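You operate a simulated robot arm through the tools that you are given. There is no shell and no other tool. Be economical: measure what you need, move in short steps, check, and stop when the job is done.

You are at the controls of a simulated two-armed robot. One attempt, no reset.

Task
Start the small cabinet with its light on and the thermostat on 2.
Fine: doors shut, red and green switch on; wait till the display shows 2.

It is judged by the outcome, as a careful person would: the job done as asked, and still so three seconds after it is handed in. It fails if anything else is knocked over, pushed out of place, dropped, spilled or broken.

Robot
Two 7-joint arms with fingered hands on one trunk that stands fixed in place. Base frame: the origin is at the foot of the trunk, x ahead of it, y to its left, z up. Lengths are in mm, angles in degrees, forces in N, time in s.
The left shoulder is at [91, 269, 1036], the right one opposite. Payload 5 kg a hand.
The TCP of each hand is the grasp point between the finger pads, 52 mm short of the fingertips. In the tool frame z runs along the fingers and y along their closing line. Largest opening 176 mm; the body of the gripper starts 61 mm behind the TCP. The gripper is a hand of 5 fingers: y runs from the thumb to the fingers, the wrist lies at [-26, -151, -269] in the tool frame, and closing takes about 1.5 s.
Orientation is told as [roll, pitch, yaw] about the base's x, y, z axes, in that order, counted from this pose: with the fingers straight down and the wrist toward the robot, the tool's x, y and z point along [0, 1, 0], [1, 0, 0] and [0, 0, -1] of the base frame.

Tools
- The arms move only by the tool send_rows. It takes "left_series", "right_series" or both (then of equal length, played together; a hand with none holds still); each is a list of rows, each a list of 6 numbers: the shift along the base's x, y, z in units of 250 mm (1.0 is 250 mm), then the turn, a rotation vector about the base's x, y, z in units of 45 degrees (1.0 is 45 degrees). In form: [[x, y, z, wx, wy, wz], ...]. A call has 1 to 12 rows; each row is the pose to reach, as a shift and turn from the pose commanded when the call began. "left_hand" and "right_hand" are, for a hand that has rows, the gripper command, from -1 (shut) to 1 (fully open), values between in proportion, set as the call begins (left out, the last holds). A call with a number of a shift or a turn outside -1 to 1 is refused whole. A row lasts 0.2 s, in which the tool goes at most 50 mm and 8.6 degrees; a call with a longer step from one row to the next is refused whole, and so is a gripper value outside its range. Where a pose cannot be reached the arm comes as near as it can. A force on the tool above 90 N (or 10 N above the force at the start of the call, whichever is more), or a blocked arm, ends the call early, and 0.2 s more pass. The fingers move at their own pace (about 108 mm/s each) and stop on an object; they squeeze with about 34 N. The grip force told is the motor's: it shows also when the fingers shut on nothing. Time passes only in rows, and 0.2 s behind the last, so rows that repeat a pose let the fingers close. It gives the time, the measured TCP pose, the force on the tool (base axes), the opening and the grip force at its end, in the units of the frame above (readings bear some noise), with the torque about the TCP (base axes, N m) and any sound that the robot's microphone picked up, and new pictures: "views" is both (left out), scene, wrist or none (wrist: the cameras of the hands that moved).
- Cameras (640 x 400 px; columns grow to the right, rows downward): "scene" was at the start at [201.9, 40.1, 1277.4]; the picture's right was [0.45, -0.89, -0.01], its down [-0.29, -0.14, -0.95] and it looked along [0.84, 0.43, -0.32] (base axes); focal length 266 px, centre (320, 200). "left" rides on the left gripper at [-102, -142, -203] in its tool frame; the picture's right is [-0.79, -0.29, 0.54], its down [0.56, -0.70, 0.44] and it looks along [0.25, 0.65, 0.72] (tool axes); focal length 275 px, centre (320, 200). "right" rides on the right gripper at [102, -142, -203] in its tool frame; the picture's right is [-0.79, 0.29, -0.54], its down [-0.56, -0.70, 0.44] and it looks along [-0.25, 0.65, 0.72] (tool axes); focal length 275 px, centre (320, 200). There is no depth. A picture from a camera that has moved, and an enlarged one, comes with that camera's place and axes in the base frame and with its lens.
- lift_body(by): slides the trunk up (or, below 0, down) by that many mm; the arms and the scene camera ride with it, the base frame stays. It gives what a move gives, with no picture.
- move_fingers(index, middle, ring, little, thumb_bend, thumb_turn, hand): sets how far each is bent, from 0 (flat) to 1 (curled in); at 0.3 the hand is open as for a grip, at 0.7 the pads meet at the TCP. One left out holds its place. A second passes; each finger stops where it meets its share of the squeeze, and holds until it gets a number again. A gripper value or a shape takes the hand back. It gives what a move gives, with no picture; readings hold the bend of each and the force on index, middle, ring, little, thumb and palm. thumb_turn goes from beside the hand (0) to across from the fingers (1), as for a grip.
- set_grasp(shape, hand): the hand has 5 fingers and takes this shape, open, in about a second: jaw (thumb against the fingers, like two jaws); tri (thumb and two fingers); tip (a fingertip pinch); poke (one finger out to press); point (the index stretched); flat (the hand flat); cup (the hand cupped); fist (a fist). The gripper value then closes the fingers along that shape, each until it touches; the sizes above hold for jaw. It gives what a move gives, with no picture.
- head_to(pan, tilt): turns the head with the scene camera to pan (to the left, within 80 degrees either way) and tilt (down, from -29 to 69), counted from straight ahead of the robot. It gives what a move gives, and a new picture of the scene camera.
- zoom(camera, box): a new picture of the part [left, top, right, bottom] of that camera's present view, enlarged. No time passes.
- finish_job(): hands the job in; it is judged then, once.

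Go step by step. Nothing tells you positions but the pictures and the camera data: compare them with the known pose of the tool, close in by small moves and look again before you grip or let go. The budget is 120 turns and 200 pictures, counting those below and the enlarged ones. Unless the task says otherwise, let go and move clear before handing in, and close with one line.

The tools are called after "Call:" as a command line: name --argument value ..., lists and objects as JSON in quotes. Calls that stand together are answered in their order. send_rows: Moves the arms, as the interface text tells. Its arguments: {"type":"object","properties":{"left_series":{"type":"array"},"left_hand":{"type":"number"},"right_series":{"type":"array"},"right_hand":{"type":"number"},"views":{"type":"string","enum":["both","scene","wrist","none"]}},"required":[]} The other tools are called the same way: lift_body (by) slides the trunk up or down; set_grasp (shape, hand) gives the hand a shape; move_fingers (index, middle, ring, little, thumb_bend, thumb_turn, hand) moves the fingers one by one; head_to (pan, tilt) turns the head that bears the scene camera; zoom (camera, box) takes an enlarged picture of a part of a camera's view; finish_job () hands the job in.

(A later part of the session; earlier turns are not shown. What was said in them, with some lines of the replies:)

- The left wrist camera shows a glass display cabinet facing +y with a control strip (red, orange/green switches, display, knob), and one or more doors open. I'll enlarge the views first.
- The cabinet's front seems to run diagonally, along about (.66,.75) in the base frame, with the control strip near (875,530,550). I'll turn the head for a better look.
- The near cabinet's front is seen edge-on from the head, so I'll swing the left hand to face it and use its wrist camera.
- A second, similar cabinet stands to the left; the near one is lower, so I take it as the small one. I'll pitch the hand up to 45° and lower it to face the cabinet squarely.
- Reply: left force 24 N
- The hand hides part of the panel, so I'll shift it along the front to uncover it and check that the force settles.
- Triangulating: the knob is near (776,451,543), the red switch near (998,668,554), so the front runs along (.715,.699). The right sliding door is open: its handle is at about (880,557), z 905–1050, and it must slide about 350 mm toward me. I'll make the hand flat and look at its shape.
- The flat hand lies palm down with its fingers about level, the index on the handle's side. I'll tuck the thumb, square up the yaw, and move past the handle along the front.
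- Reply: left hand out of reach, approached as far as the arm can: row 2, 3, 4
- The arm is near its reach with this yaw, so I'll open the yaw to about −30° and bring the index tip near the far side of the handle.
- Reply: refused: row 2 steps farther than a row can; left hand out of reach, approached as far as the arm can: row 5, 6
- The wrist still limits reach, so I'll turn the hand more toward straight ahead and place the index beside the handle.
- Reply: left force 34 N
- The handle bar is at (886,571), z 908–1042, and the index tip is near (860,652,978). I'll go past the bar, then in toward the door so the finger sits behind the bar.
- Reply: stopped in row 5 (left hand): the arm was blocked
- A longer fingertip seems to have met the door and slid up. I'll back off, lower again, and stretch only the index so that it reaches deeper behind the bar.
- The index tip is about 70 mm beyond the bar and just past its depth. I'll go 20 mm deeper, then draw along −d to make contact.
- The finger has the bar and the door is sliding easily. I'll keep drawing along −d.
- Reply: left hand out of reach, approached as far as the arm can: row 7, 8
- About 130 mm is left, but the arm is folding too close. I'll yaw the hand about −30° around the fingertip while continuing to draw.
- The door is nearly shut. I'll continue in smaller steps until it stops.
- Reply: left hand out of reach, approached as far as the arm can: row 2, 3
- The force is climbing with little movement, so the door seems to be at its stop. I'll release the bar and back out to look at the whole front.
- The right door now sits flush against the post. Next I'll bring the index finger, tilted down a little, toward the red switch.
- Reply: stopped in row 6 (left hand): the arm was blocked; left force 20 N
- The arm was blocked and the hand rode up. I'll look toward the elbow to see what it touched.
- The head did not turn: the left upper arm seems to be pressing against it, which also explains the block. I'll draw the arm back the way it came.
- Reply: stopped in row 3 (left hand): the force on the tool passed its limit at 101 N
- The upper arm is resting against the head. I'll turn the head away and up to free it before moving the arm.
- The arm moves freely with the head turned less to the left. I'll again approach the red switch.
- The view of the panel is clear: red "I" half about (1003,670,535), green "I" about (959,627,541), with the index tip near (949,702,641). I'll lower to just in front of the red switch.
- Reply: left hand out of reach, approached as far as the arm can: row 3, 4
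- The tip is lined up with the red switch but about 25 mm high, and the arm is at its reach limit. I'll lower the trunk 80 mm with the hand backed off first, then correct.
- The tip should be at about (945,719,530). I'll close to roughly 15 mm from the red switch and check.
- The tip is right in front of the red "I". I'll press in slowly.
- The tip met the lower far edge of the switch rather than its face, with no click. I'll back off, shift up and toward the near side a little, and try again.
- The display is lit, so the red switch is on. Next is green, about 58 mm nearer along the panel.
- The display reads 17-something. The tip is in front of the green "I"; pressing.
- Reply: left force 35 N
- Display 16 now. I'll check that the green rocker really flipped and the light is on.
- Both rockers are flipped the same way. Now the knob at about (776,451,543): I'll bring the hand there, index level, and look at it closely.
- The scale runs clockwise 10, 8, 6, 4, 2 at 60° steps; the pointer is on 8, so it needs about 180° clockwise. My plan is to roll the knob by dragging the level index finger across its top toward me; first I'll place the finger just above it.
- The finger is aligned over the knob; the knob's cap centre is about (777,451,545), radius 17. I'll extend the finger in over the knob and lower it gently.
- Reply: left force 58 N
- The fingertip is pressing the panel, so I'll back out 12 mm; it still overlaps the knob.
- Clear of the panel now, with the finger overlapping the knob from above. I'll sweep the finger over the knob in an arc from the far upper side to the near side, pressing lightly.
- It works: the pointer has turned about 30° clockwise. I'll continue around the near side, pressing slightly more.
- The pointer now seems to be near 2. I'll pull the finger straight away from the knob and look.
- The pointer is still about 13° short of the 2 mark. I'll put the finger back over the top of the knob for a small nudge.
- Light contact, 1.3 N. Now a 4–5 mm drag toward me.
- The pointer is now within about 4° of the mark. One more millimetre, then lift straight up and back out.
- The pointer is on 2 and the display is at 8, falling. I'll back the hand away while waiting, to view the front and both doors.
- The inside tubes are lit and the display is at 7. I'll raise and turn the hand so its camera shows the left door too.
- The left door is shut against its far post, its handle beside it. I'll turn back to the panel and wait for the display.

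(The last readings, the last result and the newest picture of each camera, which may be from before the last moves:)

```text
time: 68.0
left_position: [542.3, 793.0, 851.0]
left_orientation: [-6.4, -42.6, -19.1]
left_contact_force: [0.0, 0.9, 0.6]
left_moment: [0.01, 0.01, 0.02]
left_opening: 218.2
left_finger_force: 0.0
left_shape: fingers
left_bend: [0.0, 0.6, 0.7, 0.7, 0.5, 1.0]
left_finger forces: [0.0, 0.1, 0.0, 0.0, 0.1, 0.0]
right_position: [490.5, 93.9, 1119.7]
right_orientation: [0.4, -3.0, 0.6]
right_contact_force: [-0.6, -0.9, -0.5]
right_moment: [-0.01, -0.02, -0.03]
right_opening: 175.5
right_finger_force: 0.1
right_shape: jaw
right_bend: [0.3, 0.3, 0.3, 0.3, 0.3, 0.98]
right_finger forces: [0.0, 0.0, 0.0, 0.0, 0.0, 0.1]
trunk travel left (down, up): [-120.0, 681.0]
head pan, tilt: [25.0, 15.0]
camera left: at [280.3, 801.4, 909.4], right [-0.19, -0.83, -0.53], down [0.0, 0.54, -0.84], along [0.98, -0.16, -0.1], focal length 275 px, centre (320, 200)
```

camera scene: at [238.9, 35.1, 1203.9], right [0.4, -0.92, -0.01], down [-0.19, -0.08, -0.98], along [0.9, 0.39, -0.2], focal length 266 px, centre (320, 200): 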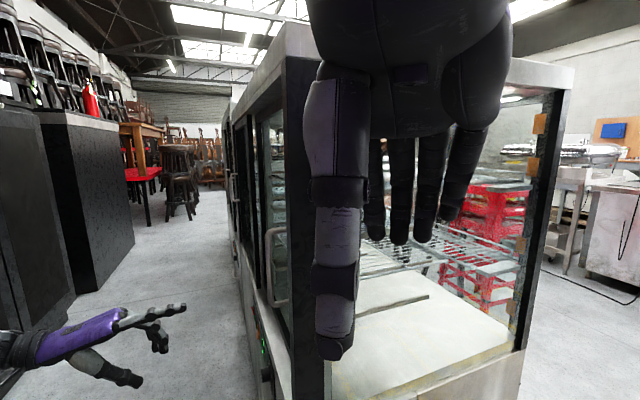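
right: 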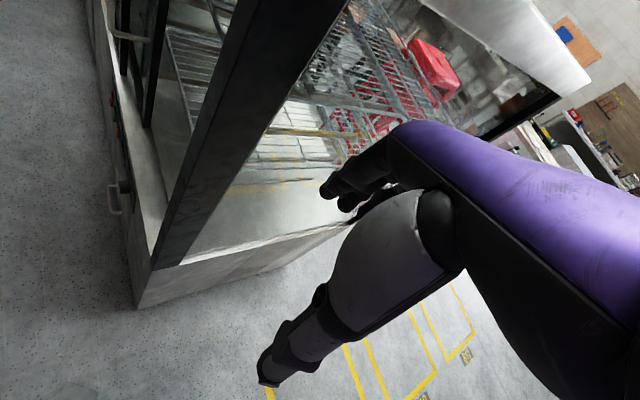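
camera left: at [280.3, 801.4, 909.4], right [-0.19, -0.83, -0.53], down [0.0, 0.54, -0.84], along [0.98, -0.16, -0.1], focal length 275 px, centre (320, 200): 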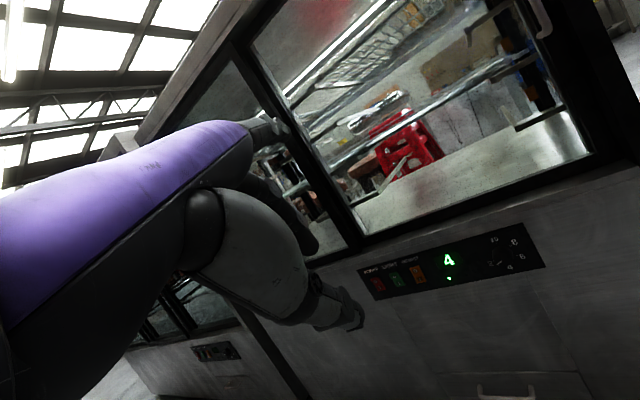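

Display at 4; I'll keep waiting.

Call:
send_rows --left_series '[[0, 0, 0, 0, 0, 0], [0, 0, 0, 0, 0, 0], [0, 0, 0, 0, 0, 0], [0, 0, 0, 0, 0, 0], [0, 0, 0, 0, 0, 0], [0, 0, 0, 0, 0, 0], [0, 0, 0, 0, 0, 0], [0, 0, 0, 0, 0, 0], [0, 0, 0, 0, 0, 0], [0, 0, 0, 0, 0, 0], [0, 0, 0, 0, 0, 0], [0, 0, 0, 0, 0, 0]]' --views "none"

Call:
send_rows --left_series '[[0, 0, 0, 0, 0, 0], [0, 0, 0, 0, 0, 0], [0, 0, 0, 0, 0, 0], [0, 0, 0, 0, 0, 0], [0, 0, 0, 0, 0, 0], [0, 0, 0, 0, 0, 0], [0, 0, 0, 0, 0, 0], [0, 0, 0, 0, 0, 0], [0, 0, 0, 0, 0, 0], [0, 0, 0, 0, 0, 0], [0, 0, 0, 0, 0, 0], [0, 0, 0, 0, 0, 0]]' --views "none"

Call:
zoom --camera "left" --box '[350, 200, 560, 310]'

```text
time: 70.6
left_position: [542.5, 793.5, 848.8]
left_orientation: [-6.4, -42.6, -19.3]
left_contact_force: [0.5, 0.0, 0.3]
left_moment: [-0.01, -0.02, -0.02]
left_opening: 217.9
left_finger_force: 0.0
left_shape: fingers
left_bend: [0.0, 0.6, 0.7, 0.7, 0.5, 1.0]
left_finger forces: [0.0, 0.0, 0.0, 0.0, 0.1, 0.0]
right_position: [490.4, 94.3, 1119.7]
right_orientation: [0.6, -2.9, 0.5]
right_contact_force: [0.6, 0.0, 0.1]
right_moment: [0.02, 0.04, -0.01]
right_opening: 176.1
right_finger_force: 0.0
right_shape: jaw
right_bend: [0.3, 0.3, 0.3, 0.3, 0.3, 0.98]
right_finger forces: [0.0, 0.0, 0.1, 0.1, 0.0, 0.0]
trunk travel left (down, up): [-120.0, 681.0]
head pan, tilt: [25.0, 15.0]
```

```text
time: 73.2
left_position: [540.9, 793.9, 849.9]
left_orientation: [-6.3, -42.6, -19.2]
left_contact_force: [0.8, -0.1, 0.1]
left_moment: [0.01, -0.01, 0.0]
left_opening: 218.4
left_finger_force: 0.0
left_shape: fingers
left_bend: [0.0, 0.6, 0.7, 0.7, 0.5, 1.0]
left_finger forces: [0.1, 0.1, 0.0, 0.1, 0.0, 0.0]
right_position: [490.9, 93.5, 1119.5]
right_orientation: [0.4, -3.0, 0.5]
right_contact_force: [0.7, -1.2, 0.1]
right_moment: [0.0, 0.02, 0.02]
right_opening: 176.3
right_finger_force: 0.0
right_shape: jaw
right_bend: [0.3, 0.3, 0.3, 0.3, 0.3, 0.98]
right_finger forces: [0.1, 0.0, 0.0, 0.0, 0.1, 0.1]
trunk travel left (down, up): [-120.0, 681.0]
head pan, tilt: [25.0, 15.0]
```

```text
3.05 times, centred on (455, 255) of left
camera zoom: at [280.3, 801.4, 909.4], right [-0.19, -0.83, -0.53], down [0.0, 0.54, -0.84], along [0.98, -0.16, -0.1], focal length 839 px, centre (-91, 32)
```

zoom: 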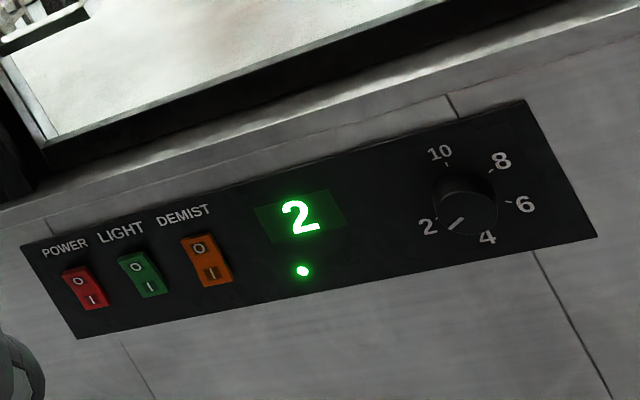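

The display shows 2. I'll wait a few seconds more to make sure it holds and check that the door stayed shut.

Call:
send_rows --left_series '[[0, 0, 0, 0, 0, 0], [0, 0, 0, 0, 0, 0], [0, 0, 0, 0, 0, 0], [0, 0, 0, 0, 0, 0], [0, 0, 0, 0, 0, 0], [0, 0, 0, 0, 0, 0], [0, 0, 0, 0, 0, 0], [0, 0, 0, 0, 0, 0], [0, 0, 0, 0, 0, 0], [0, 0, 0, 0, 0, 0], [0, 0, 0, 0, 0, 0], [0, 0, 0, 0, 0, 0]]' --views "none"

Call:
send_rows --left_series '[[0, 0, 0, 0, 0, 0], [0, 0, 0, 0, 0, 0], [0, 0, 0, 0, 0, 0], [0, 0, 0, 0, 0, 0], [0, 0, 0, 0, 0, 0], [0, 0, 0, 0, 0, 0], [0, 0, 0, 0, 0, 0], [0, 0, 0, 0, 0, 0], [0, 0, 0, 0, 0, 0], [0, 0, 0, 0, 0, 0], [0, 0, 0, 0, 0, 0], [0, 0, 0, 0, 0, 0]]' --views "none"

Call:
zoom --camera "left" --box '[240, 0, 640, 300]'

```text
time: 75.8
left_position: [542.2, 793.3, 848.6]
left_orientation: [-6.4, -42.6, -19.2]
left_contact_force: [0.0, 0.5, -0.1]
left_moment: [0.03, -0.03, -0.01]
left_opening: 218.4
left_finger_force: 0.1
left_shape: fingers
left_bend: [0.0, 0.6, 0.7, 0.7, 0.5, 1.0]
left_finger forces: [0.0, 0.0, 0.1, 0.0, 0.0, 0.1]
right_position: [491.0, 93.5, 1121.0]
right_orientation: [0.5, -3.0, 0.4]
right_contact_force: [0.2, 0.2, -0.2]
right_moment: [0.01, -0.03, 0.0]
right_opening: 175.9
right_finger_force: 0.1
right_shape: jaw
right_bend: [0.3, 0.3, 0.3, 0.3, 0.3, 0.98]
right_finger forces: [0.1, 0.0, 0.0, 0.0, 0.0, 0.0]
trunk travel left (down, up): [-120.0, 681.0]
head pan, tilt: [25.0, 15.0]
```

```text
time: 78.4
left_position: [541.8, 792.9, 848.5]
left_orientation: [-6.4, -42.7, -19.2]
left_contact_force: [0.7, 0.6, 0.1]
left_moment: [0.01, 0.02, -0.03]
left_opening: 218.2
left_finger_force: 0.0
left_shape: fingers
left_bend: [0.0, 0.6, 0.7, 0.7, 0.5, 1.0]
left_finger forces: [0.1, 0.1, 0.0, 0.1, 0.0, 0.1]
right_position: [490.2, 94.8, 1118.4]
right_orientation: [0.5, -2.9, 0.5]
right_contact_force: [0.0, 0.1, 0.5]
right_moment: [0.02, 0.02, -0.02]
right_opening: 175.8
right_finger_force: 0.1
right_shape: jaw
right_bend: [0.3, 0.3, 0.3, 0.3, 0.3, 0.98]
right_finger forces: [0.0, 0.0, 0.0, 0.0, 0.0, 0.1]
trunk travel left (down, up): [-120.0, 681.0]
head pan, tilt: [25.0, 15.0]
```

```text
1.33 times, centred on (440, 150) of left
camera zoom: at [280.3, 801.4, 909.4], right [-0.19, -0.83, -0.53], down [0.0, 0.54, -0.84], along [0.98, -0.16, -0.1], focal length 367 px, centre (160, 267)
```

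zoom: 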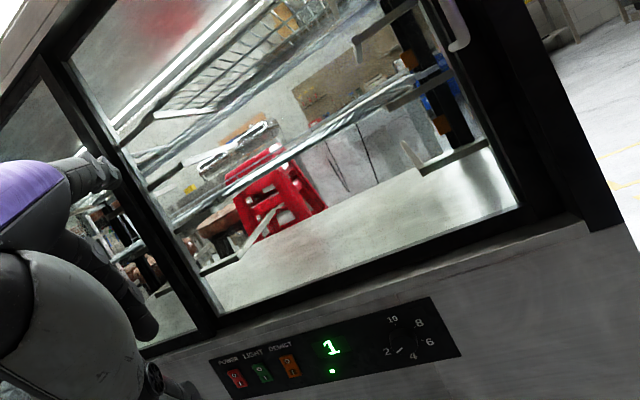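

The display dropped to 1, so the setting may be slightly below 2, or it swings around. I'll watch further and look closely at the pointer.

Call:
send_rows --left_series '[[0, 0, 0, 0, 0, 0], [0, 0, 0, 0, 0, 0], [0, 0, 0, 0, 0, 0], [0, 0, 0, 0, 0, 0], [0, 0, 0, 0, 0, 0], [0, 0, 0, 0, 0, 0], [0, 0, 0, 0, 0, 0], [0, 0, 0, 0, 0, 0], [0, 0, 0, 0, 0, 0], [0, 0, 0, 0, 0, 0], [0, 0, 0, 0, 0, 0], [0, 0, 0, 0, 0, 0]]' --views "none"

Call:
zoom --camera "left" --box '[430, 210, 560, 290]'

Call:
send_rows --left_series '[[0, 0, 0, 0, 0, 0], [0, 0, 0, 0, 0, 0], [0, 0, 0, 0, 0, 0], [0, 0, 0, 0, 0, 0], [0, 0, 0, 0, 0, 0], [0, 0, 0, 0, 0, 0], [0, 0, 0, 0, 0, 0], [0, 0, 0, 0, 0, 0], [0, 0, 0, 0, 0, 0], [0, 0, 0, 0, 0, 0], [0, 0, 0, 0, 0, 0], [0, 0, 0, 0, 0, 0]]' --views "none"

Call:
zoom --camera "left" --box '[430, 210, 560, 290]'

```text
time: 81.0
left_position: [542.8, 793.5, 849.0]
left_orientation: [-6.3, -42.6, -19.2]
left_contact_force: [-0.4, 0.4, 0.9]
left_moment: [0.0, -0.01, 0.0]
left_opening: 218.4
left_finger_force: 0.2
left_shape: fingers
left_bend: [0.0, 0.6, 0.7, 0.7, 0.5, 1.0]
left_finger forces: [0.0, 0.0, 0.0, 0.0, 0.0, 0.1]
right_position: [490.2, 92.4, 1119.6]
right_orientation: [0.5, -3.0, 0.6]
right_contact_force: [-0.2, 0.3, 0.1]
right_moment: [0.01, -0.01, -0.04]
right_opening: 176.1
right_finger_force: 0.0
right_shape: jaw
right_bend: [0.3, 0.3, 0.3, 0.3, 0.3, 0.98]
right_finger forces: [0.0, 0.0, 0.0, 0.0, 0.1, 0.1]
trunk travel left (down, up): [-120.0, 681.0]
head pan, tilt: [25.0, 15.0]
```

```text
4.92 times, centred on (495, 250) of left
camera zoom: at [280.3, 801.4, 909.4], right [-0.19, -0.83, -0.53], down [0.0, 0.54, -0.84], along [0.98, -0.16, -0.1], focal length 1355 px, centre (-542, -46)
```

zoom: 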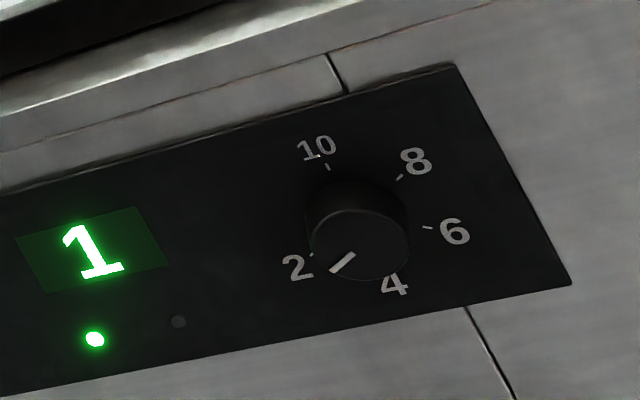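

```text
time: 83.6
left_position: [542.2, 794.5, 849.0]
left_orientation: [-6.4, -42.5, -19.2]
left_contact_force: [-0.4, -0.6, -0.3]
left_moment: [0.02, -0.02, -0.04]
left_opening: 218.3
left_finger_force: 0.2
left_shape: fingers
left_bend: [0.0, 0.6, 0.7, 0.7, 0.5, 1.0]
left_finger forces: [0.1, 0.0, 0.1, 0.1, 0.0, 0.0]
right_position: [490.4, 94.2, 1119.4]
right_orientation: [0.5, -3.0, 0.5]
right_contact_force: [0.2, 0.8, -0.6]
right_moment: [0.03, -0.01, 0.06]
right_opening: 176.0
right_finger_force: 0.0
right_shape: jaw
right_bend: [0.3, 0.3, 0.3, 0.3, 0.3, 0.98]
right_finger forces: [0.1, 0.0, 0.0, 0.0, 0.0, 0.0]
trunk travel left (down, up): [-120.0, 681.0]
head pan, tilt: [25.0, 15.0]
```

```text
4.92 times, centred on (495, 250) of left
camera zoom: at [280.3, 801.4, 909.4], right [-0.19, -0.83, -0.53], down [0.0, 0.54, -0.84], along [0.98, -0.16, -0.1], focal length 1355 px, centre (-542, -46)
```

zoom: 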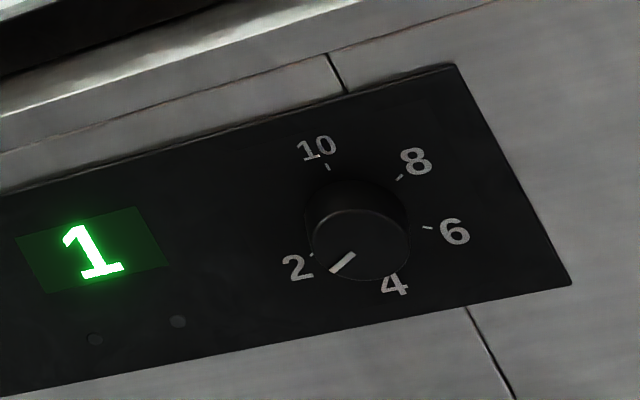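

The compressor lamp has just gone out at 1: the thermostat swings around its setting of 2. I'll wait for the display to come back to 2 before handing in.

Call:
send_rows --left_series '[[0, 0, 0, 0, 0, 0], [0, 0, 0, 0, 0, 0], [0, 0, 0, 0, 0, 0], [0, 0, 0, 0, 0, 0], [0, 0, 0, 0, 0, 0], [0, 0, 0, 0, 0, 0], [0, 0, 0, 0, 0, 0], [0, 0, 0, 0, 0, 0], [0, 0, 0, 0, 0, 0], [0, 0, 0, 0, 0, 0], [0, 0, 0, 0, 0, 0], [0, 0, 0, 0, 0, 0]]' --views "none"

Call:
zoom --camera "left" --box '[350, 200, 560, 310]'

```text
time: 86.2
left_position: [541.4, 793.1, 848.7]
left_orientation: [-6.4, -42.6, -19.2]
left_contact_force: [0.0, 0.0, 0.1]
left_moment: [0.01, -0.03, 0.01]
left_opening: 218.6
left_finger_force: 0.0
left_shape: fingers
left_bend: [0.0, 0.6, 0.7, 0.7, 0.5, 1.0]
left_finger forces: [0.0, 0.0, 0.0, 0.0, 0.0, 0.0]
right_position: [490.8, 93.9, 1118.8]
right_orientation: [0.5, -3.0, 0.5]
right_contact_force: [-0.3, -0.1, 0.0]
right_moment: [0.0, -0.02, -0.03]
right_opening: 175.9
right_finger_force: 0.1
right_shape: jaw
right_bend: [0.3, 0.3, 0.3, 0.3, 0.3, 0.98]
right_finger forces: [0.1, 0.1, 0.1, 0.0, 0.0, 0.0]
trunk travel left (down, up): [-120.0, 681.0]
head pan, tilt: [25.0, 15.0]
```

```text
3.05 times, centred on (455, 255) of left
camera zoom: at [280.3, 801.4, 909.4], right [-0.19, -0.83, -0.53], down [0.0, 0.54, -0.84], along [0.98, -0.16, -0.1], focal length 839 px, centre (-91, 32)
```

zoom: 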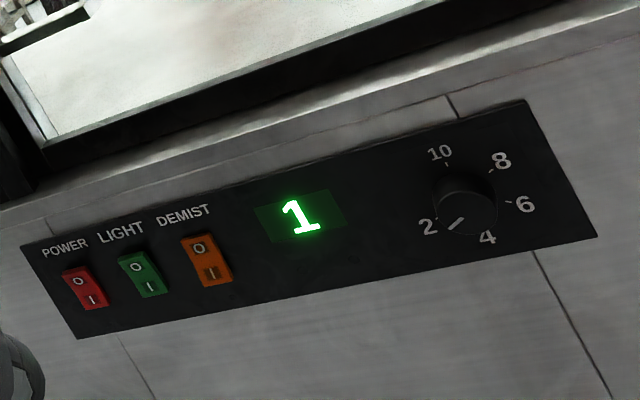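

Call:
send_rows --left_series '[[0, 0, 0, 0, 0, 0], [0, 0, 0, 0, 0, 0], [0, 0, 0, 0, 0, 0], [0, 0, 0, 0, 0, 0], [0, 0, 0, 0, 0, 0], [0, 0, 0, 0, 0, 0], [0, 0, 0, 0, 0, 0], [0, 0, 0, 0, 0, 0], [0, 0, 0, 0, 0, 0], [0, 0, 0, 0, 0, 0], [0, 0, 0, 0, 0, 0], [0, 0, 0, 0, 0, 0]]' --views "none"

Call:
zoom --camera "left" --box '[350, 200, 560, 310]'

Call:
send_rows --left_series '[[0, 0, 0, 0, 0, 0], [0, 0, 0, 0, 0, 0], [0, 0, 0, 0, 0, 0], [0, 0, 0, 0, 0, 0], [0, 0, 0, 0, 0, 0], [0, 0, 0, 0, 0, 0], [0, 0, 0, 0, 0, 0], [0, 0, 0, 0, 0, 0], [0, 0, 0, 0, 0, 0], [0, 0, 0, 0, 0, 0], [0, 0, 0, 0, 0, 0], [0, 0, 0, 0, 0, 0]]' --views "none"

Call:
zoom --camera "left" --box '[350, 200, 560, 310]'

```text
time: 88.8
left_position: [543.0, 794.3, 848.9]
left_orientation: [-6.4, -42.6, -19.2]
left_contact_force: [-0.4, 0.1, -0.1]
left_moment: [0.03, 0.04, -0.01]
left_opening: 218.6
left_finger_force: 0.1
left_shape: fingers
left_bend: [0.0, 0.6, 0.7, 0.7, 0.5, 1.0]
left_finger forces: [0.1, 0.0, 0.0, 0.0, 0.1, 0.1]
right_position: [490.7, 93.3, 1118.9]
right_orientation: [0.5, -2.9, 0.4]
right_contact_force: [-0.8, 0.3, 0.4]
right_moment: [-0.02, 0.01, 0.0]
right_opening: 176.2
right_finger_force: 0.1
right_shape: jaw
right_bend: [0.3, 0.3, 0.3, 0.3, 0.3, 0.98]
right_finger forces: [0.0, 0.0, 0.0, 0.0, 0.0, 0.0]
trunk travel left (down, up): [-120.0, 681.0]
head pan, tilt: [25.0, 15.0]
```

```text
3.05 times, centred on (455, 255) of left
camera zoom: at [280.3, 801.4, 909.4], right [-0.19, -0.83, -0.53], down [0.0, 0.54, -0.84], along [0.98, -0.16, -0.1], focal length 839 px, centre (-91, 32)
```

zoom: 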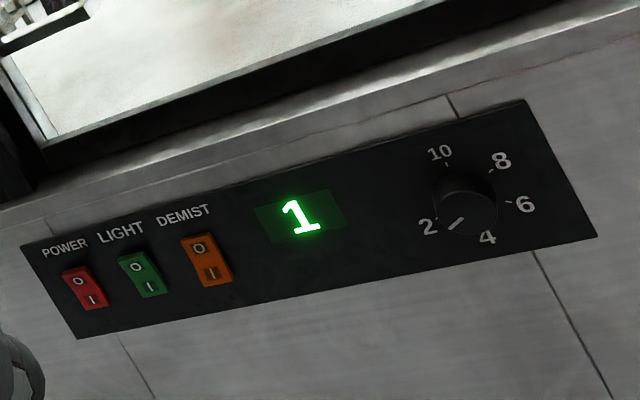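

```text
time: 91.4
left_position: [541.7, 793.6, 848.9]
left_orientation: [-6.4, -42.6, -19.3]
left_contact_force: [0.2, 0.6, 0.3]
left_moment: [0.01, -0.04, 0.01]
left_opening: 218.3
left_finger_force: 0.1
left_shape: fingers
left_bend: [0.0, 0.6, 0.7, 0.7, 0.5, 1.0]
left_finger forces: [0.0, 0.1, 0.0, 0.0, 0.0, 0.1]
right_position: [489.5, 93.2, 1120.0]
right_orientation: [0.5, -3.0, 0.6]
right_contact_force: [0.1, -0.5, 0.5]
right_moment: [-0.02, 0.0, -0.06]
right_opening: 176.1
right_finger_force: 0.1
right_shape: jaw
right_bend: [0.3, 0.3, 0.3, 0.3, 0.3, 0.98]
right_finger forces: [0.0, 0.1, 0.0, 0.0, 0.0, 0.1]
trunk travel left (down, up): [-120.0, 681.0]
head pan, tilt: [25.0, 15.0]
```

```text
3.05 times, centred on (455, 255) of left
camera zoom: at [280.3, 801.4, 909.4], right [-0.19, -0.83, -0.53], down [0.0, 0.54, -0.84], along [0.98, -0.16, -0.1], focal length 839 px, centre (-91, 32)
```

zoom: 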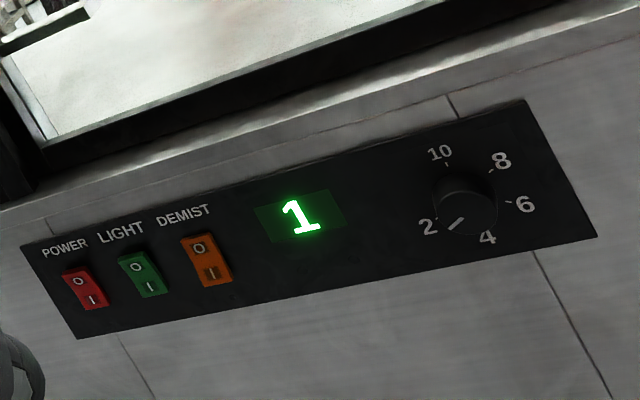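

Still 1, warming slowly with the lamp off; I'll wait longer.

Call:
send_rows --left_series '[[0, 0, 0, 0, 0, 0], [0, 0, 0, 0, 0, 0], [0, 0, 0, 0, 0, 0], [0, 0, 0, 0, 0, 0], [0, 0, 0, 0, 0, 0], [0, 0, 0, 0, 0, 0], [0, 0, 0, 0, 0, 0], [0, 0, 0, 0, 0, 0], [0, 0, 0, 0, 0, 0], [0, 0, 0, 0, 0, 0], [0, 0, 0, 0, 0, 0], [0, 0, 0, 0, 0, 0]]' --views "none"

Call:
send_rows --left_series '[[0, 0, 0, 0, 0, 0], [0, 0, 0, 0, 0, 0], [0, 0, 0, 0, 0, 0], [0, 0, 0, 0, 0, 0], [0, 0, 0, 0, 0, 0], [0, 0, 0, 0, 0, 0], [0, 0, 0, 0, 0, 0], [0, 0, 0, 0, 0, 0], [0, 0, 0, 0, 0, 0], [0, 0, 0, 0, 0, 0], [0, 0, 0, 0, 0, 0], [0, 0, 0, 0, 0, 0]]' --views "none"

Call:
zoom --camera "left" --box '[350, 200, 560, 310]'

Call:
send_rows --left_series '[[0, 0, 0, 0, 0, 0], [0, 0, 0, 0, 0, 0], [0, 0, 0, 0, 0, 0], [0, 0, 0, 0, 0, 0], [0, 0, 0, 0, 0, 0], [0, 0, 0, 0, 0, 0], [0, 0, 0, 0, 0, 0], [0, 0, 0, 0, 0, 0], [0, 0, 0, 0, 0, 0], [0, 0, 0, 0, 0, 0], [0, 0, 0, 0, 0, 0], [0, 0, 0, 0, 0, 0]]' --views "none"

Call:
zoom --camera "left" --box '[350, 200, 560, 310]'

```text
time: 94.0
left_position: [541.8, 793.4, 849.3]
left_orientation: [-6.4, -42.6, -19.2]
left_contact_force: [0.5, 0.3, -0.2]
left_moment: [-0.02, 0.01, -0.04]
left_opening: 218.3
left_finger_force: 0.0
left_shape: fingers
left_bend: [0.0, 0.6, 0.7, 0.7, 0.5, 1.0]
left_finger forces: [0.0, 0.0, 0.1, 0.0, 0.0, 0.0]
right_position: [489.9, 93.5, 1118.6]
right_orientation: [0.5, -3.0, 0.6]
right_contact_force: [0.1, 0.2, 0.3]
right_moment: [-0.02, 0.03, 0.0]
right_opening: 176.0
right_finger_force: 0.1
right_shape: jaw
right_bend: [0.3, 0.3, 0.3, 0.3, 0.3, 0.98]
right_finger forces: [0.0, 0.1, 0.0, 0.0, 0.1, 0.0]
trunk travel left (down, up): [-120.0, 681.0]
head pan, tilt: [25.0, 15.0]
```

```text
time: 96.6
left_position: [541.8, 794.0, 848.5]
left_orientation: [-6.4, -42.6, -19.2]
left_contact_force: [1.5, -0.1, -0.2]
left_moment: [0.0, -0.01, 0.04]
left_opening: 218.1
left_finger_force: 0.1
left_shape: fingers
left_bend: [0.0, 0.6, 0.7, 0.7, 0.5, 1.0]
left_finger forces: [0.0, 0.0, 0.0, 0.1, 0.1, 0.0]
right_position: [490.6, 94.7, 1119.7]
right_orientation: [0.5, -3.0, 0.5]
right_contact_force: [0.7, -0.3, -0.2]
right_moment: [0.01, 0.02, -0.02]
right_opening: 175.8
right_finger_force: 0.1
right_shape: jaw
right_bend: [0.3, 0.3, 0.3, 0.3, 0.3, 0.98]
right_finger forces: [0.0, 0.1, 0.0, 0.0, 0.1, 0.1]
trunk travel left (down, up): [-120.0, 681.0]
head pan, tilt: [25.0, 15.0]
```

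```text
3.05 times, centred on (455, 255) of left
camera zoom: at [280.3, 801.4, 909.4], right [-0.19, -0.83, -0.53], down [0.0, 0.54, -0.84], along [0.98, -0.16, -0.1], focal length 839 px, centre (-91, 32)
```

zoom: 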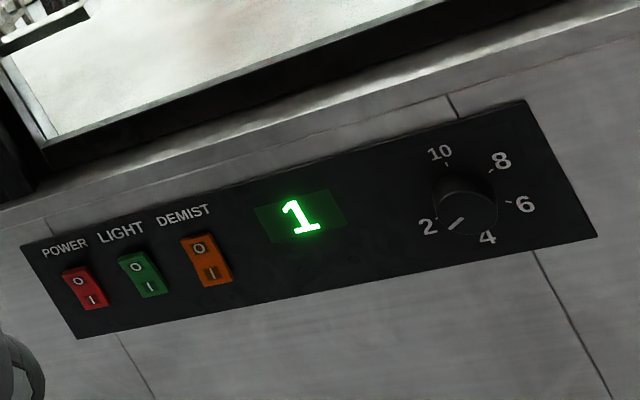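

```text
time: 99.2
left_position: [542.1, 793.0, 849.6]
left_orientation: [-6.4, -42.6, -19.3]
left_contact_force: [0.0, 0.1, -0.2]
left_moment: [0.01, 0.0, -0.02]
left_opening: 218.4
left_finger_force: 0.2
left_shape: fingers
left_bend: [0.0, 0.6, 0.7, 0.7, 0.5, 1.0]
left_finger forces: [0.1, 0.1, 0.0, 0.0, 0.0, 0.1]
right_position: [490.9, 93.5, 1119.7]
right_orientation: [0.5, -2.9, 0.6]
right_contact_force: [0.0, 0.0, -0.6]
right_moment: [0.01, -0.02, -0.02]
right_opening: 175.8
right_finger_force: 0.1
right_shape: jaw
right_bend: [0.3, 0.3, 0.3, 0.3, 0.3, 0.98]
right_finger forces: [0.1, 0.1, 0.0, 0.0, 0.0, 0.1]
trunk travel left (down, up): [-120.0, 681.0]
head pan, tilt: [25.0, 15.0]
```

```text
3.05 times, centred on (455, 255) of left
camera zoom: at [280.3, 801.4, 909.4], right [-0.19, -0.83, -0.53], down [0.0, 0.54, -0.84], along [0.98, -0.16, -0.1], focal length 839 px, centre (-91, 32)
```

zoom: 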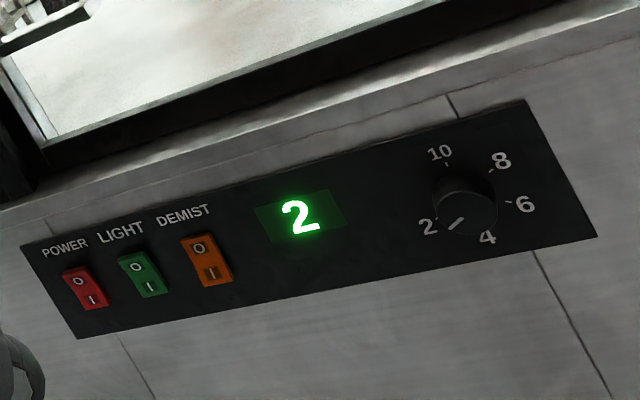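

The display is back on 2 and rising slowly. Both doors are shut, the red and green switches are on, the inside light is lit, the knob points at 2, and both hands are clear, so I'm handing it in.

Call:
finish_job

```text
The job is handed in.
```

The small cabinet is running: doors shut, red and green switches on, inside light on, and the knob on 2. The display read 2 when I handed it in. The thermostat cycles, so it had dipped to 1 for about 20 seconds before coming back to 2.
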